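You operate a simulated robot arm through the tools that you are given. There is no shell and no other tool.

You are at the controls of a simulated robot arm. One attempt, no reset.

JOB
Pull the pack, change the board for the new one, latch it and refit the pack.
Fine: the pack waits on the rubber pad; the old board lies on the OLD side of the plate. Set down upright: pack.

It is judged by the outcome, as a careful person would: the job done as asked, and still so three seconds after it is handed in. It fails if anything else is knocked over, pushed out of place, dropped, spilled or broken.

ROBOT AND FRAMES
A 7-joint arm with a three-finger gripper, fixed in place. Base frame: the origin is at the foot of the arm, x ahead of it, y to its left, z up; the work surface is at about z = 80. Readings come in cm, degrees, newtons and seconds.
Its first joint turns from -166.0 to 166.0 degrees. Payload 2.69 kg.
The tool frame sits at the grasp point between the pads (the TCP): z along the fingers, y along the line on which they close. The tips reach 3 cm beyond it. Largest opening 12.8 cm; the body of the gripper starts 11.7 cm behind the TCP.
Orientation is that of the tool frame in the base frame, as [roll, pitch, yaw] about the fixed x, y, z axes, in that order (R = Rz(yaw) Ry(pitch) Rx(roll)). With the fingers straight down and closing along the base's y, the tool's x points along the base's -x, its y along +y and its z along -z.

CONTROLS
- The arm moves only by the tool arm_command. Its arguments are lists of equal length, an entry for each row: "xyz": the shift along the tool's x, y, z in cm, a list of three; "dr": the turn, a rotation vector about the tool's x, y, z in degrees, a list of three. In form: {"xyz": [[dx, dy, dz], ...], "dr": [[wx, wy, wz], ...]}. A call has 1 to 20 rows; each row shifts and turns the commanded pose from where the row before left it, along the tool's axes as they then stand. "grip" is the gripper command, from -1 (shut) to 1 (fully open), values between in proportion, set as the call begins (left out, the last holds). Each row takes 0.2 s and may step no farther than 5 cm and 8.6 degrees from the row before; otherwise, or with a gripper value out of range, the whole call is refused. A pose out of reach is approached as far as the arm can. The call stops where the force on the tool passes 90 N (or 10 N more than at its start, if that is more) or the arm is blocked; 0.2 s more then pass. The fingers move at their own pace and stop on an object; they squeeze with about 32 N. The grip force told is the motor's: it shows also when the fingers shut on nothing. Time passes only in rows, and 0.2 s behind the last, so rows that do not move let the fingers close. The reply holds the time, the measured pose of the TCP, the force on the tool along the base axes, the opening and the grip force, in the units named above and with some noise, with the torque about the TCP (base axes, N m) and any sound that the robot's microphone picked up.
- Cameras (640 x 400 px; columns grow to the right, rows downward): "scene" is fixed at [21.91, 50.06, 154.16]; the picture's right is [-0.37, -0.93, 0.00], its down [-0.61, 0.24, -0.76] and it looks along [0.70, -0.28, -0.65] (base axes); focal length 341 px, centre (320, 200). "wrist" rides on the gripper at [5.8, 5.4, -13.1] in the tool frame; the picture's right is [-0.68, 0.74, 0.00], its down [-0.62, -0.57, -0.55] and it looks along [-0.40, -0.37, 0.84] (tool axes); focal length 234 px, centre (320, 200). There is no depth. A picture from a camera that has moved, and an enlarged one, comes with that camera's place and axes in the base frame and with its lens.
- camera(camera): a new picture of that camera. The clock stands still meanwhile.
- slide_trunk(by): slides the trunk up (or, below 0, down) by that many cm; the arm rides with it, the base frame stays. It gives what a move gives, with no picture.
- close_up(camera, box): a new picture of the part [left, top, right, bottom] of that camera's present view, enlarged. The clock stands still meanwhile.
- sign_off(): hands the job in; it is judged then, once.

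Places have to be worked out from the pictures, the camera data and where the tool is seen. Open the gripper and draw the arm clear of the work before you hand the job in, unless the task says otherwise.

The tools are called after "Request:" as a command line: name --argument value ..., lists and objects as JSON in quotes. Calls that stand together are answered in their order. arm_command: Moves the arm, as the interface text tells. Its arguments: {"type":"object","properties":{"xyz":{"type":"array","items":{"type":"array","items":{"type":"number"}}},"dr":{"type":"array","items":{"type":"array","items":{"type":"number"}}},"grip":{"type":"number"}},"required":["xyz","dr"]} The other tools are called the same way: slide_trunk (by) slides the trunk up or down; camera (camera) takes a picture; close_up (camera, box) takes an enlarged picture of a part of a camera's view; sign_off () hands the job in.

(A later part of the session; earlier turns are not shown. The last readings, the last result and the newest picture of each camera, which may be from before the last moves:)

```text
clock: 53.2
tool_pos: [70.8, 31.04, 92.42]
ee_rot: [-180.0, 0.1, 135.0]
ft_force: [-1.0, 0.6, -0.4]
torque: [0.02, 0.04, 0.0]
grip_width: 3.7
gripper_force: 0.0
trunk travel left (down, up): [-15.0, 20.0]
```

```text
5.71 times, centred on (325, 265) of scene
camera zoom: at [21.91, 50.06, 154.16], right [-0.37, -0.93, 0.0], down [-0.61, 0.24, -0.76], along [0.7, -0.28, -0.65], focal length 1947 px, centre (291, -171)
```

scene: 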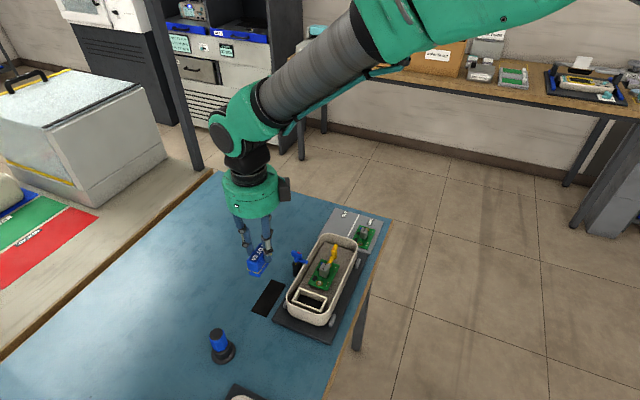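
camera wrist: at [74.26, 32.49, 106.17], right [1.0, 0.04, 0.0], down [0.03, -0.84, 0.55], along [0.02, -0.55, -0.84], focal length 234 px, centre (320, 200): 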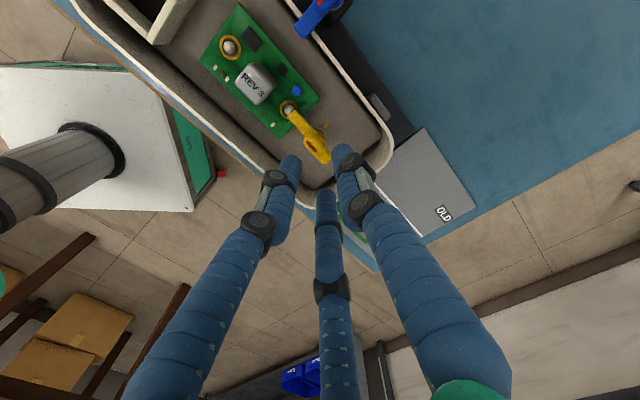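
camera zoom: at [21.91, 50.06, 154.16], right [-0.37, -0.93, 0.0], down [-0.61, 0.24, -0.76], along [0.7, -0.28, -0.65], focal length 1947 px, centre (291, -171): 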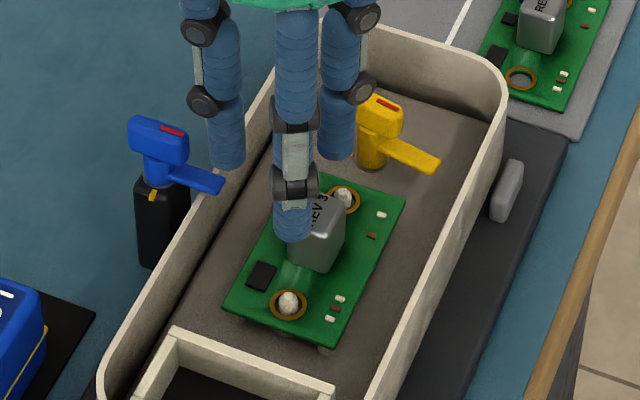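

TCP is 0.6 cm too far toward +q, and the blue lever's arm tip (q≈74.95) is near finger A's path. I'll shift toward -q and narrow the opening to 3.2 cm to keep about 4–5 mm clear of it.

Request:
arm_command --xyz '[[0.11, -0.64, 0], [0, 0, 0], [0, 0, 0]]' --dr '[[0, 0, 0], [0, 0, 0], [0, 0, 0]]' --grip -0.5

Request:
close_up --camera "wrist" --box '[240, 80, 400, 220]'

Request:
close_up --camera "scene" --box '[300, 240, 350, 290]'

```text
clock: 54.0
tool_pos: [70.22, 30.65, 92.3]
ee_rot: [179.9, 0.1, 135.0]
ft_force: [0.2, -0.1, -0.9]
torque: [0.0, -0.01, -0.04]
grip_width: 3.2
gripper_force: 0.0
trunk travel left (down, up): [-15.0, 20.0]
```

```text
2.86 times, centred on (320, 150) of wrist
camera zoom: at [69.81, 38.51, 105.48], right [1.0, 0.04, 0.0], down [0.03, -0.84, 0.55], along [0.02, -0.55, -0.84], focal length 669 px, centre (320, 343)
```

zoom: 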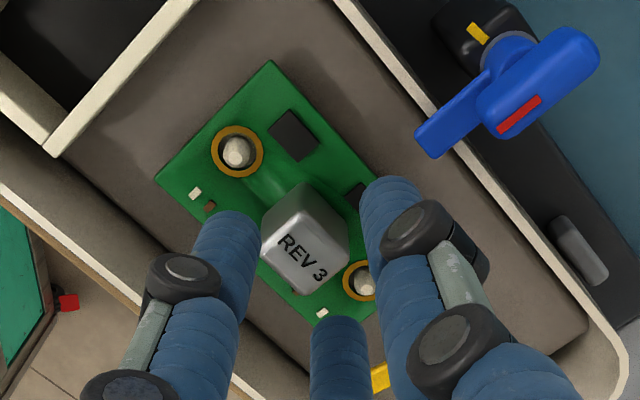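

```text
8.00 times, centred on (325, 265) of scene
camera zoom: at [21.91, 50.06, 154.16], right [-0.37, -0.93, 0.0], down [-0.61, 0.24, -0.76], along [0.7, -0.28, -0.65], focal length 2725 px, centre (280, -320)
```

zoom: 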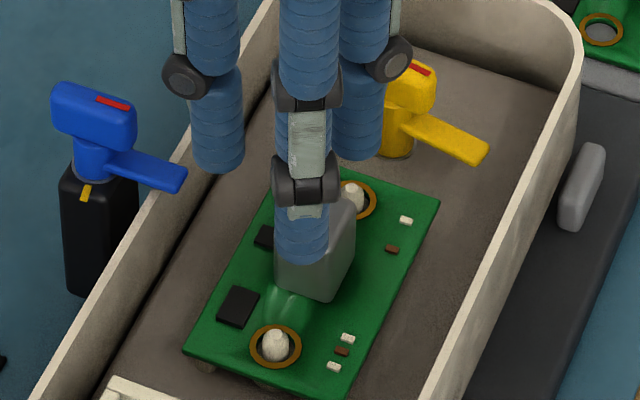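

Aligned: TCP p=-27.93, q=71.19. I'll descend 3 cm so the tips come to z≈86.4, just above the pin tops and beside the block.

Request:
arm_command --xyz '[[0, 0, 1.0], [0, 0, 1.0], [0, 0, 0.6], [0, 0, 0.35], [0, 0, 0], [0, 0, 0]]' --dr '[[0, 0, 0], [0, 0, 0], [0, 0, 0], [0, 0, 0], [0, 0, 0], [0, 0, 0]]'

Request:
close_up --camera "wrist" --box '[240, 80, 400, 220]'

Request:
close_up --camera "scene" --box '[300, 240, 350, 290]'

```text
clock: 55.4
tool_pos: [70.07, 30.6, 89.46]
ee_rot: [179.9, 0.1, 135.0]
ft_force: [0.3, -0.5, -0.1]
torque: [-0.01, -0.01, 0.0]
grip_width: 3.18
gripper_force: 0.1
trunk travel left (down, up): [-15.0, 20.0]
```

```text
2.86 times, centred on (320, 150) of wrist
camera zoom: at [69.75, 38.45, 102.58], right [1.0, 0.04, 0.0], down [0.03, -0.84, 0.55], along [0.02, -0.55, -0.84], focal length 669 px, centre (320, 343)
```

zoom: 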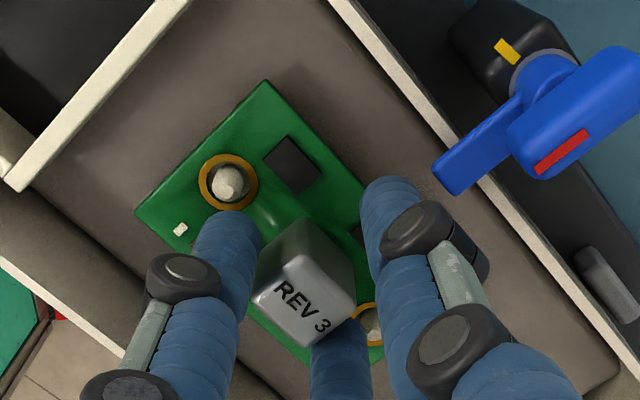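

```text
8.00 times, centred on (325, 265) of scene
camera zoom: at [21.91, 50.06, 154.16], right [-0.37, -0.93, 0.0], down [-0.61, 0.24, -0.76], along [0.7, -0.28, -0.65], focal length 2725 px, centre (280, -320)
```

zoom: 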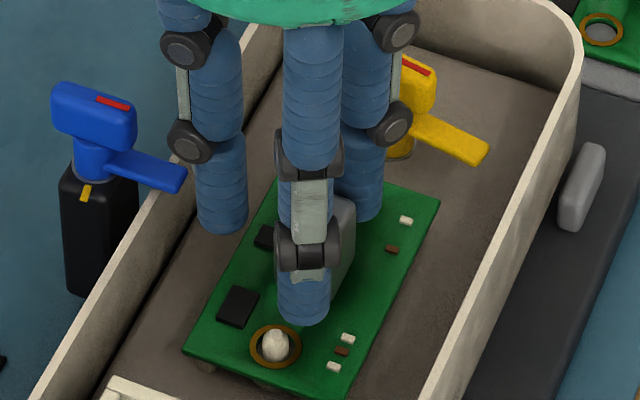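

No contact, and the fingers sit on either side of the block. Closing the grip on it.

Request:
arm_command --xyz '[[0, 0, 0], [0, 0, 0], [0, 0, 0], [0, 0, 0]]' --dr '[[0, 0, 0], [0, 0, 0], [0, 0, 0], [0, 0, 0]]' --grip -1

Request:
close_up --camera "wrist" --box '[240, 80, 400, 220]'

Request:
close_up --camera "scene" --box '[300, 240, 350, 290]'

```text
clock: 56.4
tool_pos: [70.08, 30.49, 89.51]
ee_rot: [179.9, 0.0, 135.0]
ft_force: [3.7, -17.2, -1.6]
torque: [-0.46, -0.06, 0.14]
grip_width: 2.59
gripper_force: 32.1
trunk travel left (down, up): [-15.0, 20.0]
```

```text
2.86 times, centred on (320, 150) of wrist
camera zoom: at [69.77, 38.34, 102.57], right [1.0, 0.04, 0.0], down [0.03, -0.84, 0.55], along [0.02, -0.55, -0.84], focal length 669 px, centre (320, 343)
```

zoom: 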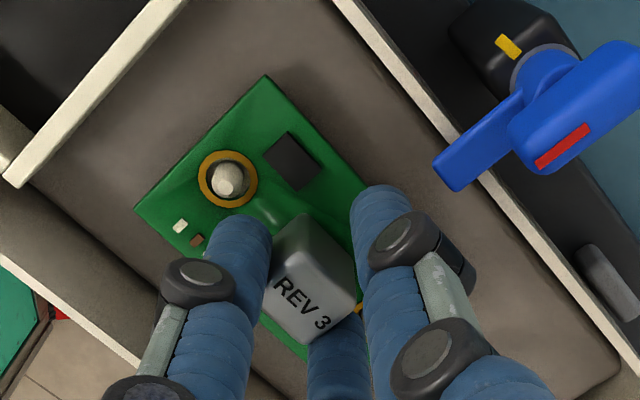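

```text
8.00 times, centred on (325, 265) of scene
camera zoom: at [21.91, 50.06, 154.16], right [-0.37, -0.93, 0.0], down [-0.61, 0.24, -0.76], along [0.7, -0.28, -0.65], focal length 2725 px, centre (280, -320)
```

zoom: 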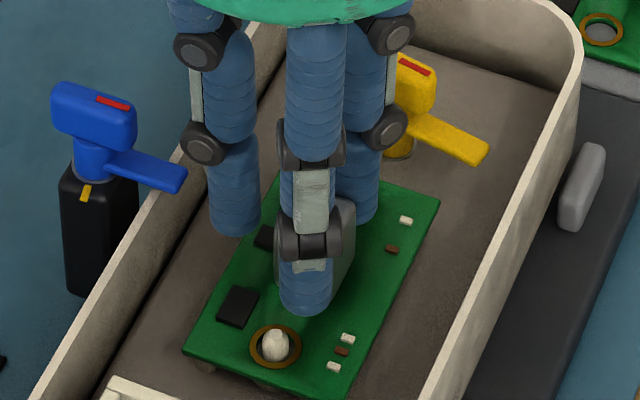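

Held at 2.59 cm, but there is about 17 N of sideways load because the pins hold the board about 1 mm off the tool's centre. I'll relieve that with a small shift and lift straight up slowly.

Request:
arm_command --xyz '[[-0.1, -0.06, 0], [0, 0, 0], [0, 0, -0.2], [0, 0, -0.3], [0, 0, -0.4], [0, 0, -0.5], [0, 0, 0]]' --dr '[[0, 0, 0], [0, 0, 0], [0, 0, 0], [0, 0, 0], [0, 0, 0], [0, 0, 0], [0, 0, 0]]'

Request:
close_up --camera "wrist" --box '[240, 80, 400, 220]'

Request:
close_up --camera "scene" --box '[300, 240, 350, 290]'

```text
clock: 58.0
tool_pos: [70.12, 30.42, 90.86]
ee_rot: [179.9, 0.1, 135.0]
ft_force: [0.6, -0.2, -0.1]
torque: [0.02, -0.04, -0.02]
grip_width: 2.57
gripper_force: 31.7
trunk travel left (down, up): [-15.0, 20.0]
```

```text
2.86 times, centred on (320, 150) of wrist
camera zoom: at [69.79, 38.32, 103.97], right [1.0, 0.04, 0.0], down [0.03, -0.84, 0.55], along [0.02, -0.55, -0.84], focal length 669 px, centre (320, 343)
```

zoom: 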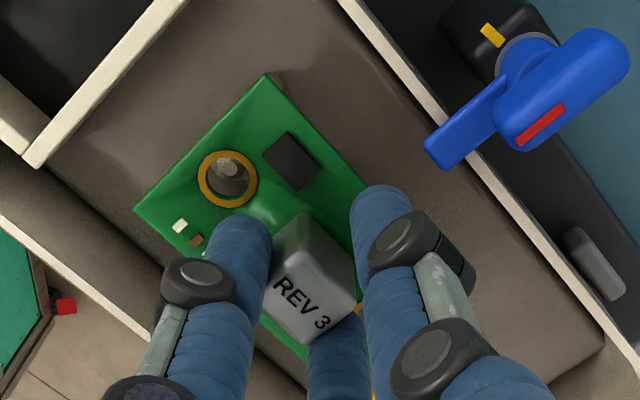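

```text
8.00 times, centred on (325, 265) of scene
camera zoom: at [21.91, 50.06, 154.16], right [-0.37, -0.93, 0.0], down [-0.61, 0.24, -0.76], along [0.7, -0.28, -0.65], focal length 2725 px, centre (280, -320)
```

zoom: 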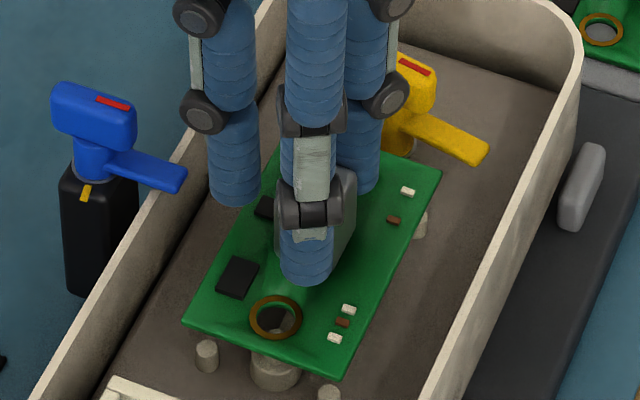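

The board is off the pins and level. I'll raise it well above the latch and rim, then carry it to the OLD side of the plate.

Request:
arm_command --xyz '[[0, 0, -1.5], [0, 0, -2.0], [0, 0, -2.5], [-3.3, 0.7, 0], [-3.3, 0.7, 0], [-3.3, 0.7, 0], [-3.3, 0.7, 0], [-3.3, 0.7, 0], [-3.25, 0.73, 0], [0, 0, 0], [0, 0, 0]]' --dr '[[0, 0, 0], [0, 0, 0], [0, 0, 0], [0, 0, 0], [0, 0, 0], [0, 0, 0], [0, 0, 0], [0, 0, 0], [0, 0, 0], [0, 0, 0], [0, 0, 0]]'

Request:
camera --camera "wrist"

Request:
close_up --camera "wrist" --box '[240, 80, 400, 220]'

Request:
close_up --camera "scene" --box '[310, 170, 400, 260]'

```text
clock: 60.4
tool_pos: [86.83, 19.55, 96.58]
ee_rot: [179.9, 0.1, 135.0]
ft_force: [-0.3, -0.6, -0.5]
torque: [0.05, -0.01, -0.01]
grip_width: 2.59
gripper_force: 32.1
trunk travel left (down, up): [-15.0, 20.0]
```

```text
taken
camera wrist: at [86.59, 27.4, 109.82], right [1.0, 0.04, 0.0], down [0.03, -0.84, 0.55], along [0.02, -0.55, -0.84], focal length 234 px, centre (320, 200)
```

wrist: 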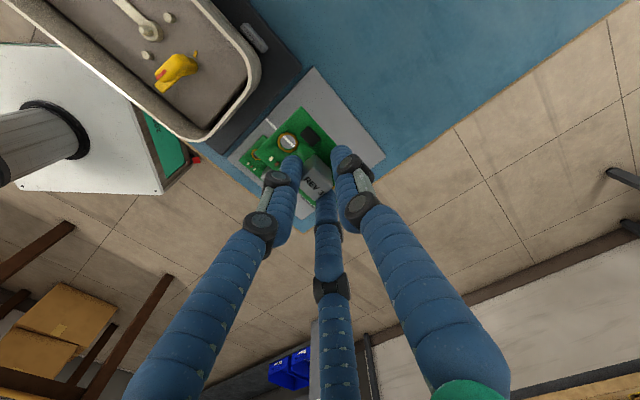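

```text
2.86 times, centred on (320, 150) of wrist
camera zoom: at [86.59, 27.4, 109.82], right [1.0, 0.04, 0.0], down [0.03, -0.84, 0.55], along [0.02, -0.55, -0.84], focal length 669 px, centre (320, 343)
```

zoom: 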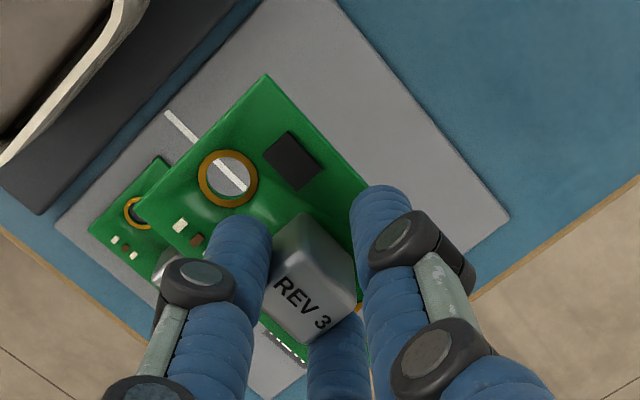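

```text
4.44 times, centred on (355, 215) of scene
camera zoom: at [21.91, 50.06, 154.16], right [-0.37, -0.93, 0.0], down [-0.61, 0.24, -0.76], along [0.7, -0.28, -0.65], focal length 1514 px, centre (164, 133)
```

zoom: 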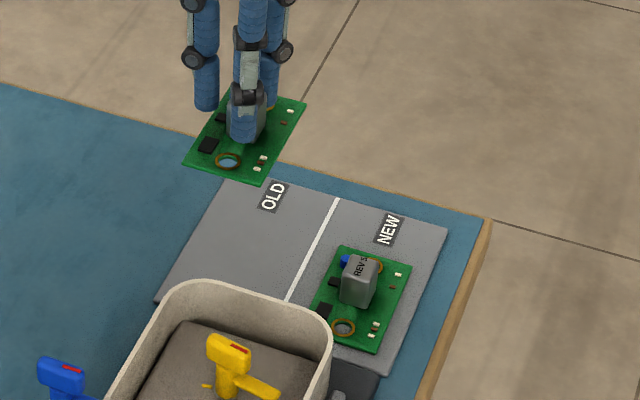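

The board is over the OLD side, centred near p≈-47.6, q≈74.7, well inside its half (line at q≈70.9). I'll descend most of the way with a slight shift away from the tray, then feel for contact.

Request:
arm_command --xyz '[[-0.4, 0.05, 2.0], [0, 0, 2.5], [0, 0, 2.5], [0, 0, 2.0], [0, 0, 1.3], [0, 0, 0.5], [0, 0, 0], [0, 0, 0]]' --dr '[[0, 0, 0], [0, 0, 0], [0, 0, 0], [0, 0, 0], [0, 0, 0], [0, 0, 0], [0, 0, 0], [0, 0, 0]]'

Request:
close_up --camera "wrist" --box '[200, 40, 400, 220]'

Request:
close_up --camera "scene" --box '[310, 180, 400, 260]'

```text
clock: 62.2
tool_pos: [87.35, 19.42, 85.91]
ee_rot: [179.9, 0.1, 134.9]
ft_force: [0.4, 0.6, -0.2]
torque: [-0.01, 0.0, -0.01]
grip_width: 2.58
gripper_force: 32.5
trunk travel left (down, up): [-15.0, 20.0]
```

```text
2.22 times, centred on (300, 130) of wrist
camera zoom: at [87.02, 27.19, 99.14], right [1.0, 0.04, 0.0], down [0.03, -0.84, 0.55], along [0.02, -0.55, -0.84], focal length 520 px, centre (364, 356)
```

zoom: 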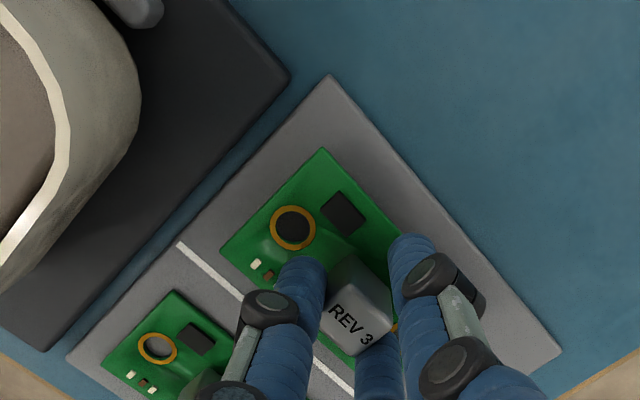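

```text
5.00 times, centred on (355, 220) of scene
camera zoom: at [21.91, 50.06, 154.16], right [-0.37, -0.93, 0.0], down [-0.61, 0.24, -0.76], along [0.7, -0.28, -0.65], focal length 1703 px, centre (145, 100)
```

zoom: 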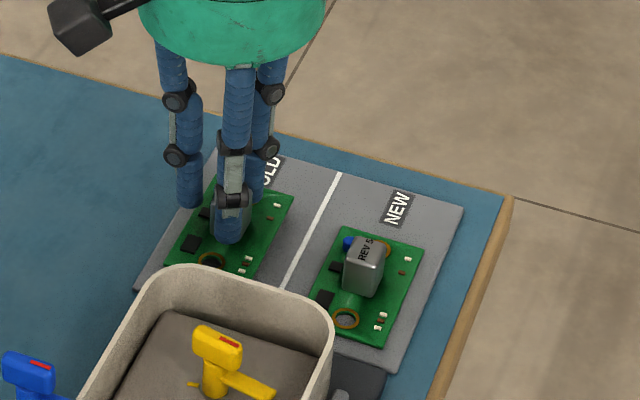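

Everything is on the OLD half and still free. I'll continue in small steps to touch down.

Request:
arm_command --xyz '[[0, 0, 0.3], [0, 0, 0.3], [0, 0, 0.2], [0, 0, 0.1], [0, 0, 0]]' --dr '[[0, 0, 0], [0, 0, 0], [0, 0, 0], [0, 0, 0], [0, 0, 0]]'

Request:
close_up --camera "wrist" --box '[200, 40, 400, 220]'

```text
clock: 63.4
tool_pos: [87.29, 19.31, 85.05]
ee_rot: [179.9, 0.1, 135.0]
ft_force: [0.5, -0.3, -0.1]
torque: [-0.01, 0.03, 0.0]
grip_width: 2.58
gripper_force: 32.1
trunk travel left (down, up): [-15.0, 20.0]
```

```text
2.22 times, centred on (300, 130) of wrist
camera zoom: at [87.04, 27.2, 98.25], right [1.0, 0.04, 0.0], down [0.03, -0.84, 0.55], along [0.02, -0.55, -0.84], focal length 520 px, centre (364, 356)
```

zoom: 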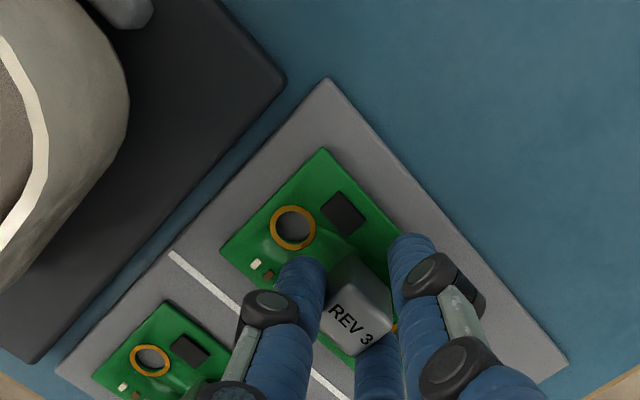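

Still free at TCP z≈85.15. I'll take finer steps.

Request:
arm_command --xyz '[[0, 0, 0.15], [0, 0, 0.1], [0, 0, 0]]' --dr '[[0, 0, 0], [0, 0, 0], [0, 0, 0]]'

Request:
arm_command --xyz '[[0, 0, 0.1], [0, 0, 0]]' --dr '[[0, 0, 0], [0, 0, 0]]'

```text
clock: 64.2
tool_pos: [87.35, 19.1, 84.86]
ee_rot: [179.9, 0.2, 135.0]
ft_force: [0.0, 0.2, 1.2]
torque: [0.01, 0.02, 0.01]
grip_width: 2.58
gripper_force: 32.0
trunk travel left (down, up): [-15.0, 20.0]
```

```text
clock: 64.8
tool_pos: [87.34, 19.18, 84.83]
ee_rot: [179.9, 0.1, 135.0]
ft_force: [-2.1, -2.2, 7.9]
torque: [-0.08, 0.14, -0.03]
grip_width: 2.61
gripper_force: 32.2
trunk travel left (down, up): [-15.0, 20.0]
```

Contact at Fz≈8 N, so the board rests on the plate. I'll open the fingers to release it and then look.

Request:
arm_command --xyz '[[0, 0, -0.03], [0, 0, 0], [0, 0, 0]]' --dr '[[0, 0, 0], [0, 0, 0], [0, 0, 0]]' --grip -0.42

Request:
arm_command --xyz '[[0, 0, -0.5], [0, 0, -1.5], [0, 0, -2.5], [0, 0, -2.5], [0, 0, -2.0], [0, 0, 0], [0, 0, 0]]' --dr '[[0, 0, 0], [0, 0, 0], [0, 0, 0], [0, 0, 0], [0, 0, 0], [0, 0, 0], [0, 0, 0]]'

Request:
close_up --camera "wrist" --box '[200, 40, 400, 220]'

Request:
close_up --camera "scene" --box '[320, 190, 400, 260]'

```text
clock: 65.6
tool_pos: [87.37, 19.31, 84.71]
ee_rot: [-180.0, 0.1, 135.0]
ft_force: [0.5, -0.1, 0.1]
torque: [-0.02, 0.03, -0.01]
grip_width: 3.71
gripper_force: 0.0
trunk travel left (down, up): [-15.0, 20.0]
```

```text
clock: 67.2
tool_pos: [87.52, 19.15, 93.83]
ee_rot: [179.9, 0.1, 135.0]
ft_force: [0.7, -0.2, -0.2]
torque: [0.0, 0.01, 0.01]
grip_width: 3.73
gripper_force: 0.0
trunk travel left (down, up): [-15.0, 20.0]
```

```text
2.22 times, centred on (300, 130) of wrist
camera zoom: at [87.23, 26.99, 107.03], right [1.0, 0.04, 0.0], down [0.03, -0.84, 0.55], along [0.02, -0.55, -0.84], focal length 520 px, centre (364, 356)
```

zoom: 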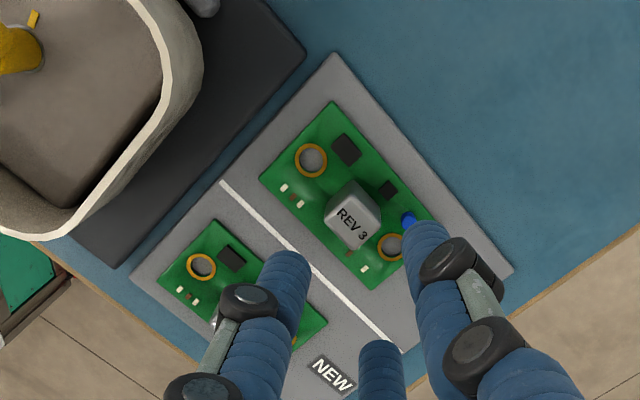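

```text
5.71 times, centred on (360, 225) of scene
camera zoom: at [21.91, 50.06, 154.16], right [-0.37, -0.93, 0.0], down [-0.61, 0.24, -0.76], along [0.7, -0.28, -0.65], focal length 1947 px, centre (91, 57)
```

zoom: 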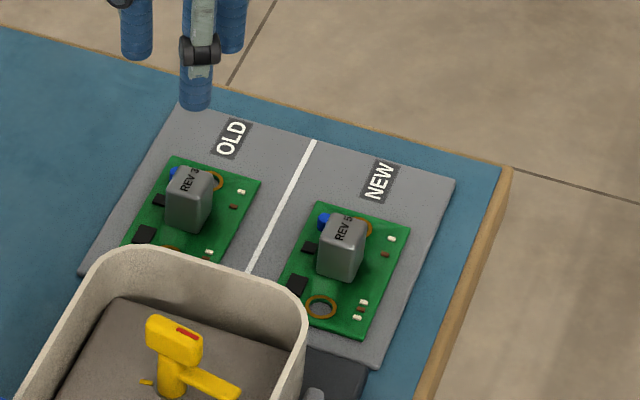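

The old board sits flat on the OLD side. Now I'll move over the new REV 5 board, estimated centre p≈-47.9, q≈66.6, with a 3.2 cm opening and check alignment.

Request:
arm_command --xyz '[[0.25, -4.0, 0], [0.25, -4.1, 0], [0, 0, 2.0], [0, 0, 0], [0, 0, 0]]' --dr '[[0, 0, 0], [0, 0, 0], [0, 0, 0], [0, 0, 0], [0, 0, 0]]' --grip -0.5

Request:
close_up --camera "wrist" --box '[220, 60, 400, 220]'

Request:
close_up --camera "scene" --box '[330, 190, 390, 250]'

```text
clock: 68.4
tool_pos: [81.26, 13.81, 91.69]
ee_rot: [179.9, 0.1, 135.0]
ft_force: [0.2, -0.4, 0.0]
torque: [-0.03, 0.01, 0.02]
grip_width: 3.18
gripper_force: 0.1
trunk travel left (down, up): [-15.0, 20.0]
```

```text
2.50 times, centred on (310, 140) of wrist
camera zoom: at [81.01, 21.76, 104.93], right [1.0, 0.04, 0.0], down [0.03, -0.84, 0.55], along [0.02, -0.55, -0.84], focal length 585 px, centre (345, 350)
```

zoom: 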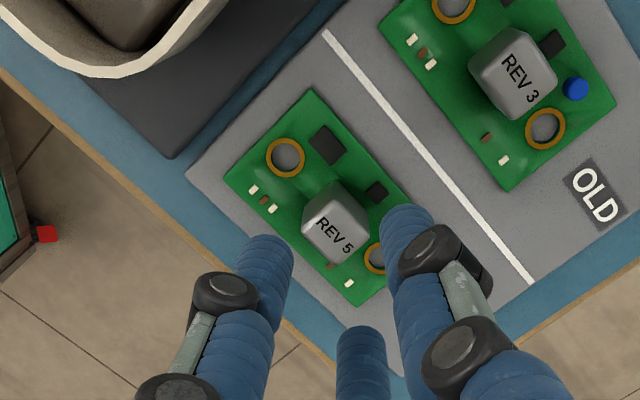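

```text
6.67 times, centred on (360, 220) of scene
camera zoom: at [21.91, 50.06, 154.16], right [-0.37, -0.93, 0.0], down [-0.61, 0.24, -0.76], along [0.7, -0.28, -0.65], focal length 2271 px, centre (53, 67)
```

zoom: 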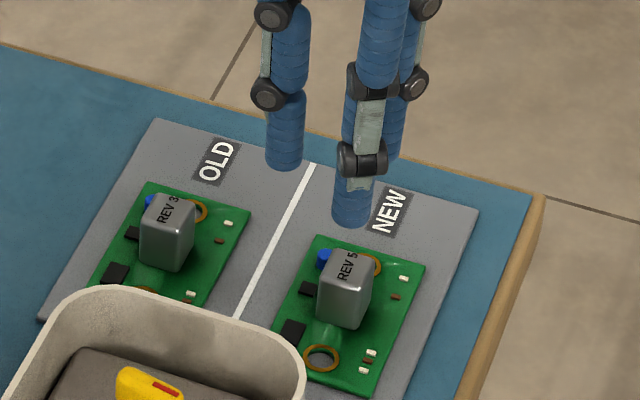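

The new board is centred at p≈-47.91, q≈66.6 and square to the axes. I'll correct by about 3 mm and go down to just above the block, then check again.

Request:
arm_command --xyz '[[-0.28, -0.21, 0], [0, 0, 2.0], [0, 0, 2.0], [0, 0, 0.5], [0, 0, 0], [0, 0, 0]]' --dr '[[0, 0, 0], [0, 0, 0], [0, 0, 0], [0, 0, 0], [0, 0, 0], [0, 0, 0]]'

Request:
close_up --camera "wrist" --box '[240, 80, 400, 220]'

Request:
close_up --camera "scene" --box '[330, 190, 390, 250]'

```text
clock: 69.8
tool_pos: [81.41, 13.47, 87.33]
ee_rot: [179.9, 0.1, 135.0]
ft_force: [0.2, -0.8, 0.1]
torque: [0.0, 0.01, 0.0]
grip_width: 3.18
gripper_force: 0.1
trunk travel left (down, up): [-15.0, 20.0]
```

```text
2.86 times, centred on (320, 150) of wrist
camera zoom: at [81.06, 21.32, 100.55], right [1.0, 0.04, 0.0], down [0.03, -0.84, 0.55], along [0.02, -0.55, -0.84], focal length 669 px, centre (320, 343)
```

zoom: 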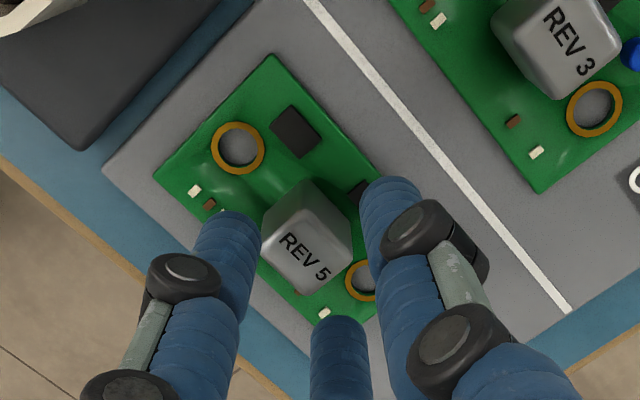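

```text
6.67 times, centred on (360, 220) of scene
camera zoom: at [21.91, 50.06, 154.16], right [-0.37, -0.93, 0.0], down [-0.61, 0.24, -0.76], along [0.7, -0.28, -0.65], focal length 2271 px, centre (53, 67)
```

zoom: 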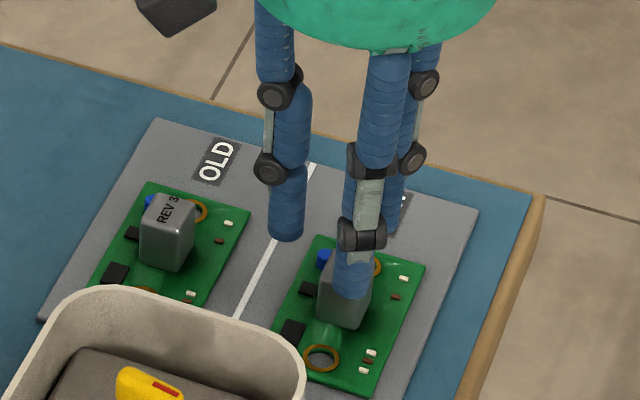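

The view matches the one before gripping the old board. I'll go down the last 2.55 cm.

Request:
arm_command --xyz '[[0, 0.06, 1.0], [0, 0, 1.0], [0, 0, 0.4], [0, 0, 0.15], [0, 0, 0], [0, 0, 0]]' --dr '[[0, 0, 0], [0, 0, 0], [0, 0, 0], [0, 0, 0], [0, 0, 0], [0, 0, 0]]'

Request:
close_up --camera "wrist" --box '[240, 80, 400, 220]'

```text
clock: 71.2
tool_pos: [81.37, 13.42, 84.91]
ee_rot: [179.8, 0.0, 135.0]
ft_force: [-0.6, 0.8, 0.4]
torque: [-0.03, 0.04, 0.03]
grip_width: 3.2
gripper_force: 0.1
trunk travel left (down, up): [-15.0, 20.0]
```

```text
2.86 times, centred on (320, 150) of wrist
camera zoom: at [81.1, 21.39, 98.08], right [1.0, 0.04, 0.0], down [0.03, -0.84, 0.55], along [0.02, -0.55, -0.84], focal length 669 px, centre (320, 343)
```

zoom: 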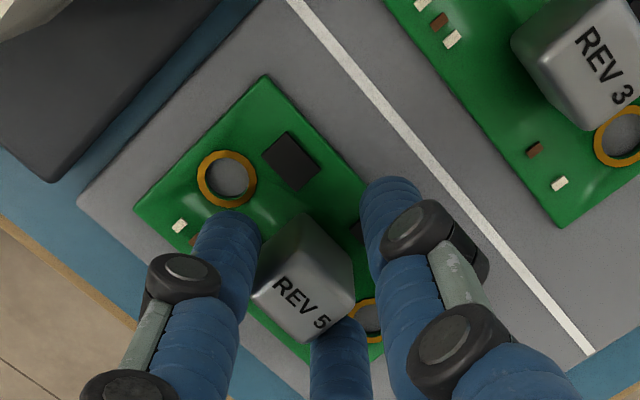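

The ring appears at the same pixel as it did for the old board. Closing the grip on the REV 5 block.

Request:
arm_command --xyz '[[0, 0, 0], [0, 0, 0], [0, 0, 0], [0, 0, 0]]' --dr '[[0, 0, 0], [0, 0, 0], [0, 0, 0], [0, 0, 0]]' --grip -1

Request:
arm_command --xyz '[[0, 0, -0.3], [0, 0, -0.7], [0, 0, -1.0], [0, 0, 0], [0, 0, 0]]' --dr '[[0, 0, 0], [0, 0, 0], [0, 0, 0], [0, 0, 0], [0, 0, 0]]'

Request:
close_up --camera "wrist" --box '[240, 80, 400, 220]'

Request:
close_up --camera "scene" --box '[330, 190, 390, 250]'

```text
clock: 72.2
tool_pos: [81.31, 13.48, 84.98]
ee_rot: [179.8, 0.1, 135.0]
ft_force: [0.1, -0.3, -0.6]
torque: [-0.04, 0.01, 0.02]
grip_width: 2.57
gripper_force: 32.2
trunk travel left (down, up): [-15.0, 20.0]
```

```text
clock: 73.4
tool_pos: [81.4, 13.57, 86.9]
ee_rot: [179.9, 0.1, 134.9]
ft_force: [0.0, 0.1, -1.3]
torque: [0.02, -0.02, 0.0]
grip_width: 2.6
gripper_force: 31.5
trunk travel left (down, up): [-15.0, 20.0]
```

```text
2.86 times, centred on (320, 150) of wrist
camera zoom: at [81.16, 21.53, 100.03], right [1.0, 0.04, 0.0], down [0.03, -0.84, 0.55], along [0.02, -0.55, -0.84], focal length 669 px, centre (320, 343)
```

zoom: 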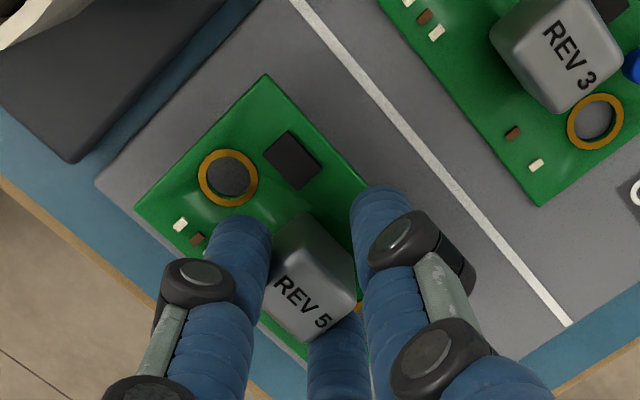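

```text
6.67 times, centred on (360, 220) of scene
camera zoom: at [21.91, 50.06, 154.16], right [-0.37, -0.93, 0.0], down [-0.61, 0.24, -0.76], along [0.7, -0.28, -0.65], focal length 2271 px, centre (53, 67)
```

zoom: 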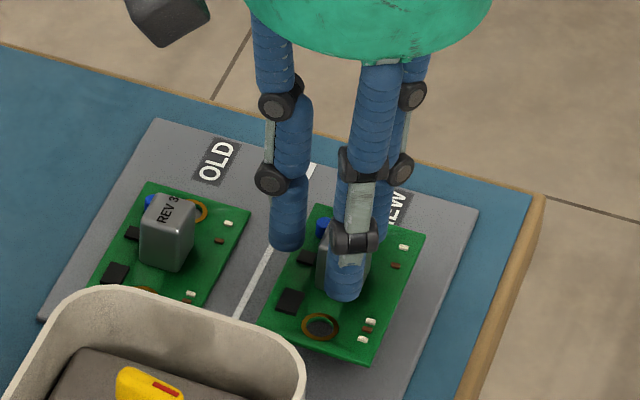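

The new board sits in the grip exactly as the old one did (same pixel positions), so the seated tool pose recorded for the old board applies: p=-28.05, q=71.04, z≈89.5. I'll lift high and carry it over the pins.

Request:
arm_command --xyz '[[0, 0, -2.0], [0, 0, -2.8], [0, 0, -2.8], [0, 0, -2.2], [3.32, 0.64, 0], [3.32, 0.64, 0], [3.32, 0.64, 0], [3.32, 0.64, 0], [3.32, 0.64, 0], [3.31, 0.63, 0], [0, 0, 0], [0, 0, 0], [0, 0, 0]]' --dr '[[0, 0, 0], [0, 0, 0], [0, 0, 0], [0, 0, 0], [0, 0, 0], [0, 0, 0], [0, 0, 0], [0, 0, 0], [0, 0, 0], [0, 0, 0], [0, 0, 0], [0, 0, 0], [0, 0, 0]]'

Request:
close_up --camera "wrist" --box '[240, 80, 400, 220]'

Request:
close_up --camera "scene" --box '[290, 210, 370, 290]'

```text
clock: 76.2
tool_pos: [69.91, 30.3, 96.61]
ee_rot: [179.9, 0.2, 135.0]
ft_force: [0.4, 0.3, -0.5]
torque: [0.0, -0.01, 0.0]
grip_width: 2.58
gripper_force: 31.7
trunk travel left (down, up): [-15.0, 20.0]
```

```text
2.86 times, centred on (320, 150) of wrist
camera zoom: at [69.7, 38.2, 109.77], right [1.0, 0.04, 0.0], down [0.03, -0.84, 0.55], along [0.02, -0.55, -0.84], focal length 669 px, centre (320, 343)
```

zoom: 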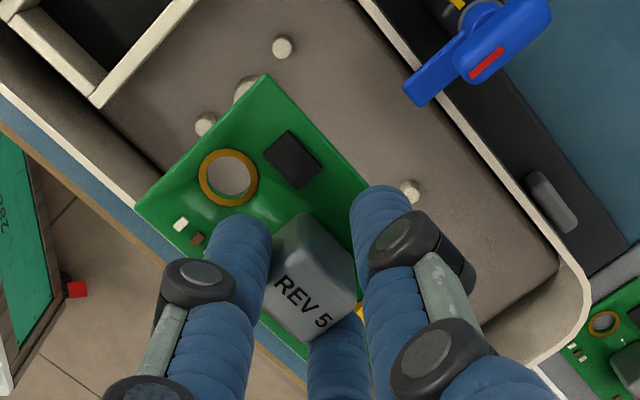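

```text
5.00 times, centred on (330, 250) of scene
camera zoom: at [21.91, 50.06, 154.16], right [-0.37, -0.93, 0.0], down [-0.61, 0.24, -0.76], along [0.7, -0.28, -0.65], focal length 1703 px, centre (270, -50)
```

zoom: 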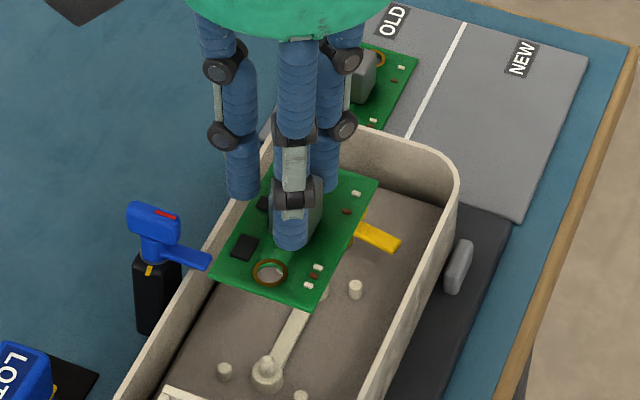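

The tool is at p=-28.07, q=70.90. I'll correct by 1.4 mm in q and lower to just above the pin tops for an alignment check.

Request:
arm_command --xyz '[[0.02, 0.14, 0], [0, 0, 1.5], [0, 0, 1.5], [0, 0, 1.5], [0, 0, 0], [0, 0, 0], [0, 0, 0]]' --dr '[[0, 0, 0], [0, 0, 0], [0, 0, 0], [0, 0, 0], [0, 0, 0], [0, 0, 0], [0, 0, 0]]'

Request:
close_up --camera "wrist" --box '[260, 80, 360, 160]'

Request:
close_up --camera "scene" --box '[300, 240, 350, 290]'

```text
clock: 77.8
tool_pos: [70.13, 30.44, 91.91]
ee_rot: [180.0, 0.0, 135.0]
ft_force: [0.2, 0.5, -0.3]
torque: [0.0, 0.0, 0.02]
grip_width: 2.58
gripper_force: 32.0
trunk travel left (down, up): [-15.0, 20.0]
```

```text
5.00 times, centred on (310, 120) of wrist
camera zoom: at [69.74, 38.37, 105.11], right [1.0, 0.04, 0.0], down [0.03, -0.84, 0.55], along [0.02, -0.55, -0.84], focal length 1171 px, centre (370, 600)
```

zoom: 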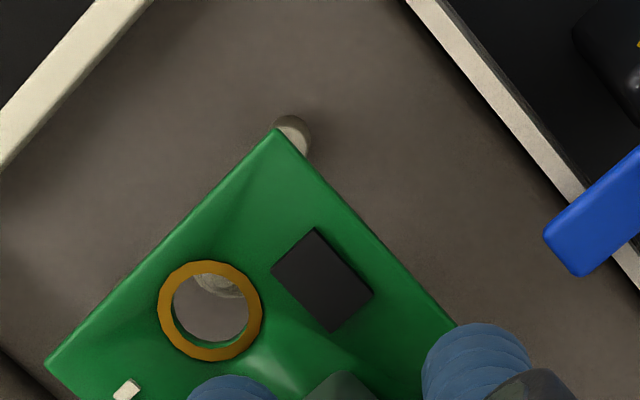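

```text
8.00 times, centred on (325, 265) of scene
camera zoom: at [21.91, 50.06, 154.16], right [-0.37, -0.93, 0.0], down [-0.61, 0.24, -0.76], along [0.7, -0.28, -0.65], focal length 2725 px, centre (280, -320)
```

zoom: 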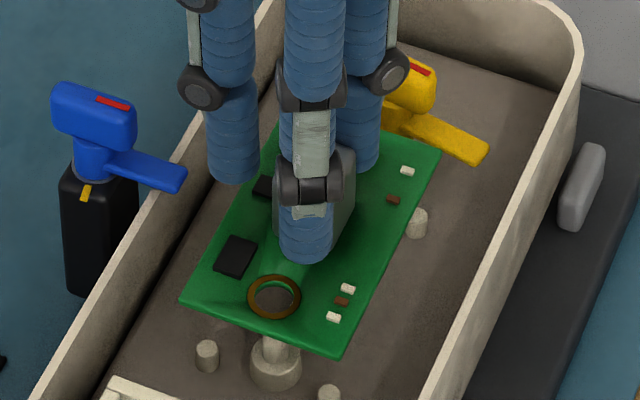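

Through the ring I can see the pin under the hole, aligned to about 1 mm. I'll lower slowly onto the pins and watch the force.

Request:
arm_command --xyz '[[-0.02, -0.03, 0.5], [0, 0, 0.5], [0, 0, 0.3], [0, 0, 0.2], [0, 0, 0.2], [0, 0, 0], [0, 0, 0]]' --dr '[[0, 0, 0], [0, 0, 0], [0, 0, 0], [0, 0, 0], [0, 0, 0], [0, 0, 0], [0, 0, 0]]'

Request:
close_up --camera "wrist" --box '[260, 80, 360, 160]'

Request:
close_up --camera "scene" --box '[300, 240, 350, 290]'

```text
clock: 79.4
tool_pos: [70.08, 30.4, 90.31]
ee_rot: [179.8, 0.1, 134.9]
ft_force: [0.3, 0.5, -0.6]
torque: [0.01, 0.01, 0.0]
grip_width: 2.61
gripper_force: 31.3
trunk travel left (down, up): [-15.0, 20.0]
```

```text
5.00 times, centred on (310, 120) of wrist
camera zoom: at [69.83, 38.34, 103.52], right [1.0, 0.04, 0.0], down [0.03, -0.84, 0.55], along [0.02, -0.55, -0.84], focal length 1171 px, centre (370, 600)
```

zoom: 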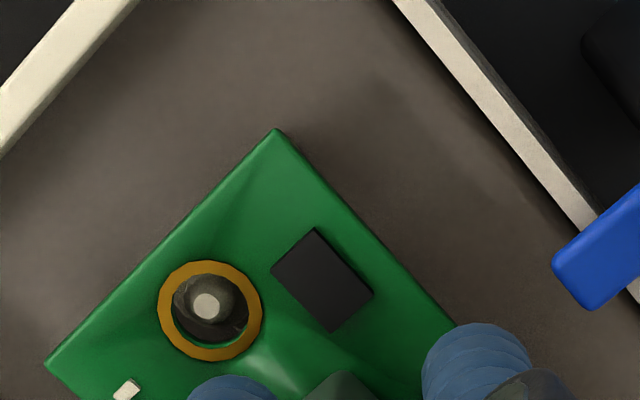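

```text
8.00 times, centred on (325, 265) of scene
camera zoom: at [21.91, 50.06, 154.16], right [-0.37, -0.93, 0.0], down [-0.61, 0.24, -0.76], along [0.7, -0.28, -0.65], focal length 2725 px, centre (280, -320)
```

zoom: 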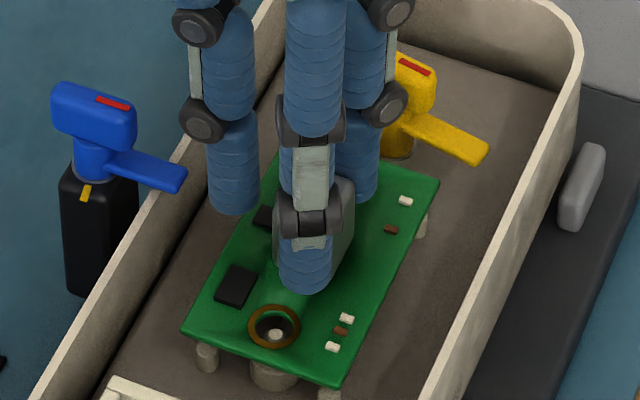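

The pin tip is entering the hole nearly centred and no force has built up. I'll keep going down to the seat.

Request:
arm_command --xyz '[[0, 0, 0.2], [0, 0, 0.2], [0, 0, 0.2], [0, 0, 0.15], [0, 0, 0], [0, 0, 0]]' --dr '[[0, 0, 0], [0, 0, 0], [0, 0, 0], [0, 0, 0], [0, 0, 0], [0, 0, 0]]'

Request:
close_up --camera "wrist" --box '[260, 80, 360, 160]'

Request:
close_up --camera "scene" --box '[300, 240, 350, 290]'

```text
clock: 80.8
tool_pos: [70.1, 30.48, 89.77]
ee_rot: [179.9, 0.1, 135.0]
ft_force: [1.1, 0.1, -1.0]
torque: [0.03, -0.02, -0.02]
grip_width: 2.6
gripper_force: 31.7
trunk travel left (down, up): [-15.0, 20.0]
```

```text
5.00 times, centred on (310, 120) of wrist
camera zoom: at [69.83, 38.32, 102.89], right [1.0, 0.04, 0.0], down [0.03, -0.84, 0.55], along [0.02, -0.55, -0.84], focal length 1171 px, centre (370, 600)
```

zoom: 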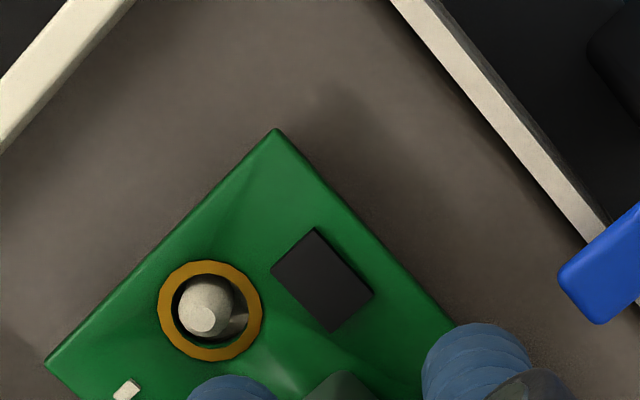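

```text
8.00 times, centred on (325, 265) of scene
camera zoom: at [21.91, 50.06, 154.16], right [-0.37, -0.93, 0.0], down [-0.61, 0.24, -0.76], along [0.7, -0.28, -0.65], focal length 2725 px, centre (280, -320)
```

zoom: 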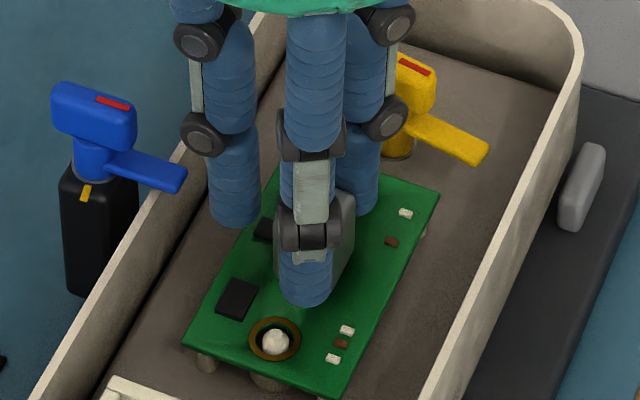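

The pin is well through the hole. Only 2–3 mm remain, so I'll continue until there is light contact.

Request:
arm_command --xyz '[[0, 0, 0.15], [0, 0, 0.1], [0, 0, 0]]' --dr '[[0, 0, 0], [0, 0, 0], [0, 0, 0]]'

Request:
arm_command --xyz '[[0, 0, 0.1], [0, 0, 0]]' --dr '[[0, 0, 0], [0, 0, 0]]'

Request:
close_up --camera "scene" --box '[300, 240, 350, 290]'

```text
clock: 81.6
tool_pos: [70.09, 30.53, 89.5]
ee_rot: [-179.9, 0.1, 135.0]
ft_force: [-12.3, -1.3, 9.2]
torque: [-0.15, 0.48, -0.07]
grip_width: 2.6
gripper_force: 32.2
trunk travel left (down, up): [-15.0, 20.0]
```

```text
clock: 82.2
tool_pos: [70.01, 30.37, 89.55]
ee_rot: [180.0, 0.1, 135.0]
ft_force: [-16.8, 3.0, 17.7]
torque: [-0.21, 0.76, -0.13]
grip_width: 2.58
gripper_force: 32.3
trunk travel left (down, up): [-15.0, 20.0]
```

```text
8.00 times, centred on (325, 265) of scene
camera zoom: at [21.91, 50.06, 154.16], right [-0.37, -0.93, 0.0], down [-0.61, 0.24, -0.76], along [0.7, -0.28, -0.65], focal length 2725 px, centre (280, -320)
```

zoom: 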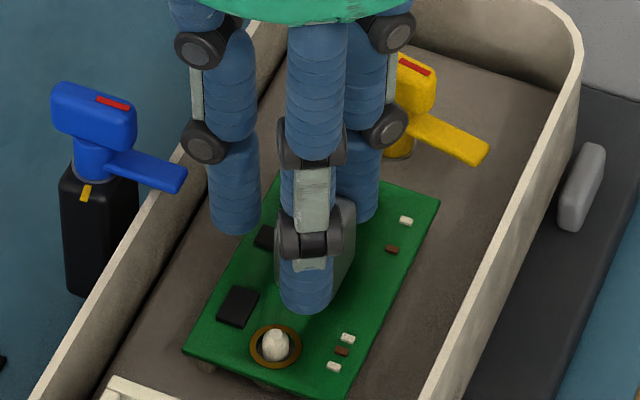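

The board is seated: contact at the same height as the old board (z≈89.5), and its corners appear at the same pixels as the original. I'll release the grip.

Request:
arm_command --xyz '[[0, 0, -0.1], [0, 0, 0], [0, 0, 0]]' --dr '[[0, 0, 0], [0, 0, 0], [0, 0, 0]]' --grip -0.5

Request:
arm_command --xyz '[[0, 0, -0.3], [0, 0, -0.7], [0, 0, -1.5], [0, 0, -2.5], [0, 0, -2.5], [0, 0, 0], [0, 0, 0]]' --dr '[[0, 0, 0], [0, 0, 0], [0, 0, 0], [0, 0, 0], [0, 0, 0], [0, 0, 0], [0, 0, 0]]'

Request:
close_up --camera "wrist" --box '[220, 40, 400, 200]'

Request:
close_up --camera "scene" --box '[300, 240, 350, 290]'

```text
clock: 83.0
tool_pos: [70.05, 30.36, 89.4]
ee_rot: [179.9, 0.2, 135.0]
ft_force: [0.1, 0.2, 0.7]
torque: [0.0, -0.03, 0.01]
grip_width: 3.19
gripper_force: 0.0
trunk travel left (down, up): [-15.0, 20.0]
```

```text
clock: 84.6
tool_pos: [70.41, 30.39, 96.84]
ee_rot: [-180.0, 0.1, 135.0]
ft_force: [0.4, 0.0, -0.4]
torque: [-0.01, 0.01, 0.01]
grip_width: 3.2
gripper_force: 0.1
trunk travel left (down, up): [-15.0, 20.0]
```

```text
2.50 times, centred on (310, 120) of wrist
camera zoom: at [70.08, 38.33, 110.03], right [1.0, 0.04, 0.0], down [0.03, -0.84, 0.55], along [0.02, -0.55, -0.84], focal length 585 px, centre (345, 400)
```

zoom: 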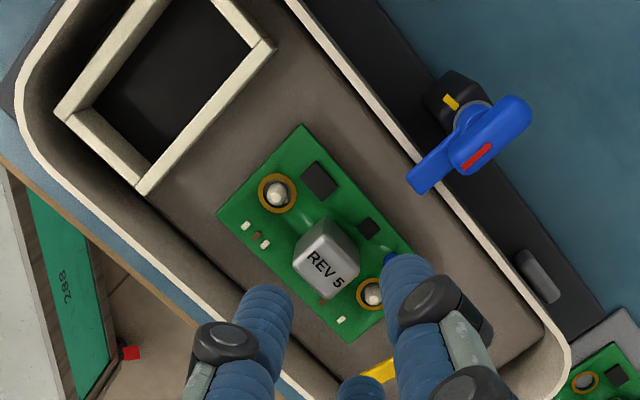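

```text
8.00 times, centred on (325, 265) of scene
camera zoom: at [21.91, 50.06, 154.16], right [-0.37, -0.93, 0.0], down [-0.61, 0.24, -0.76], along [0.7, -0.28, -0.65], focal length 2725 px, centre (280, -320)
```

zoom: 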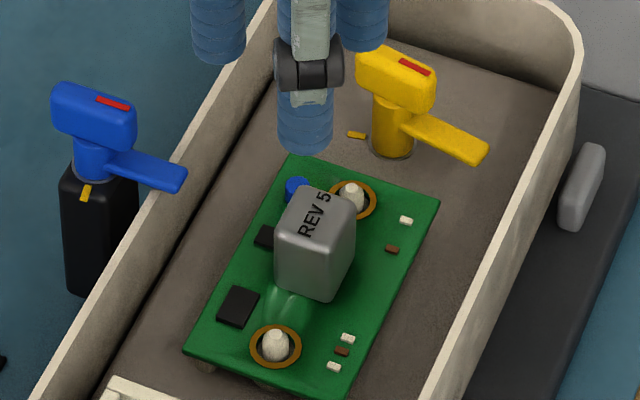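

REV 5 is on both pins. Now to close the latch by swinging it back. I'll use finger B from the handle's far side, so I move to the latch end of the tray and check alignment from above.

Request:
arm_command --xyz '[[-3.2, -0.23, 0], [-3.2, -0.23, 0], [-3.23, -0.24, 0], [0, 0, 2.0], [0, 0, 2.0], [0, 0, 0], [0, 0, 0]]' --dr '[[0, 0, 0], [0, 0, 0], [0, 0, 0], [0, 0, 0], [0, 0, 0], [0, 0, 0], [0, 0, 0]]'

Request:
close_up --camera "wrist" --box '[250, 50, 390, 170]'

Request:
close_up --camera "scene" --box '[310, 210, 370, 270]'

```text
clock: 86.2
tool_pos: [76.35, 22.88, 92.96]
ee_rot: [180.0, 0.1, 135.0]
ft_force: [-0.1, 0.2, -0.4]
torque: [-0.01, -0.02, 0.01]
grip_width: 3.22
gripper_force: 0.1
trunk travel left (down, up): [-15.0, 20.0]
```

```text
3.33 times, centred on (320, 110) of wrist
camera zoom: at [76.08, 30.82, 106.15], right [1.0, 0.04, 0.0], down [0.03, -0.84, 0.55], along [0.02, -0.55, -0.84], focal length 781 px, centre (320, 500)
```

zoom: 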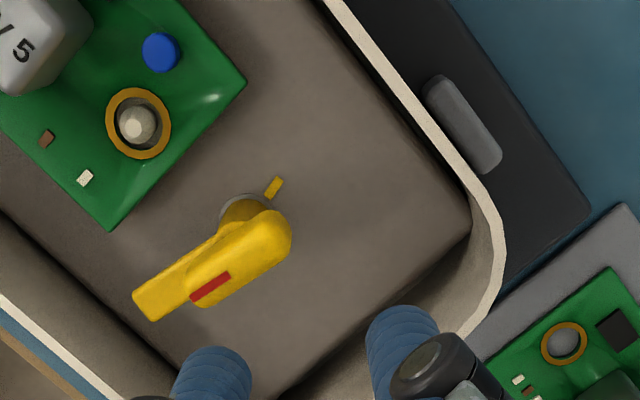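

```text
6.67 times, centred on (340, 240) of scene
camera zoom: at [21.91, 50.06, 154.16], right [-0.37, -0.93, 0.0], down [-0.61, 0.24, -0.76], along [0.7, -0.28, -0.65], focal length 2271 px, centre (187, -67)
```

zoom: 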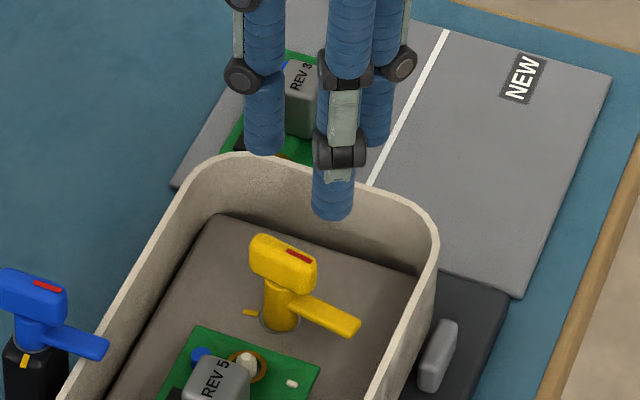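

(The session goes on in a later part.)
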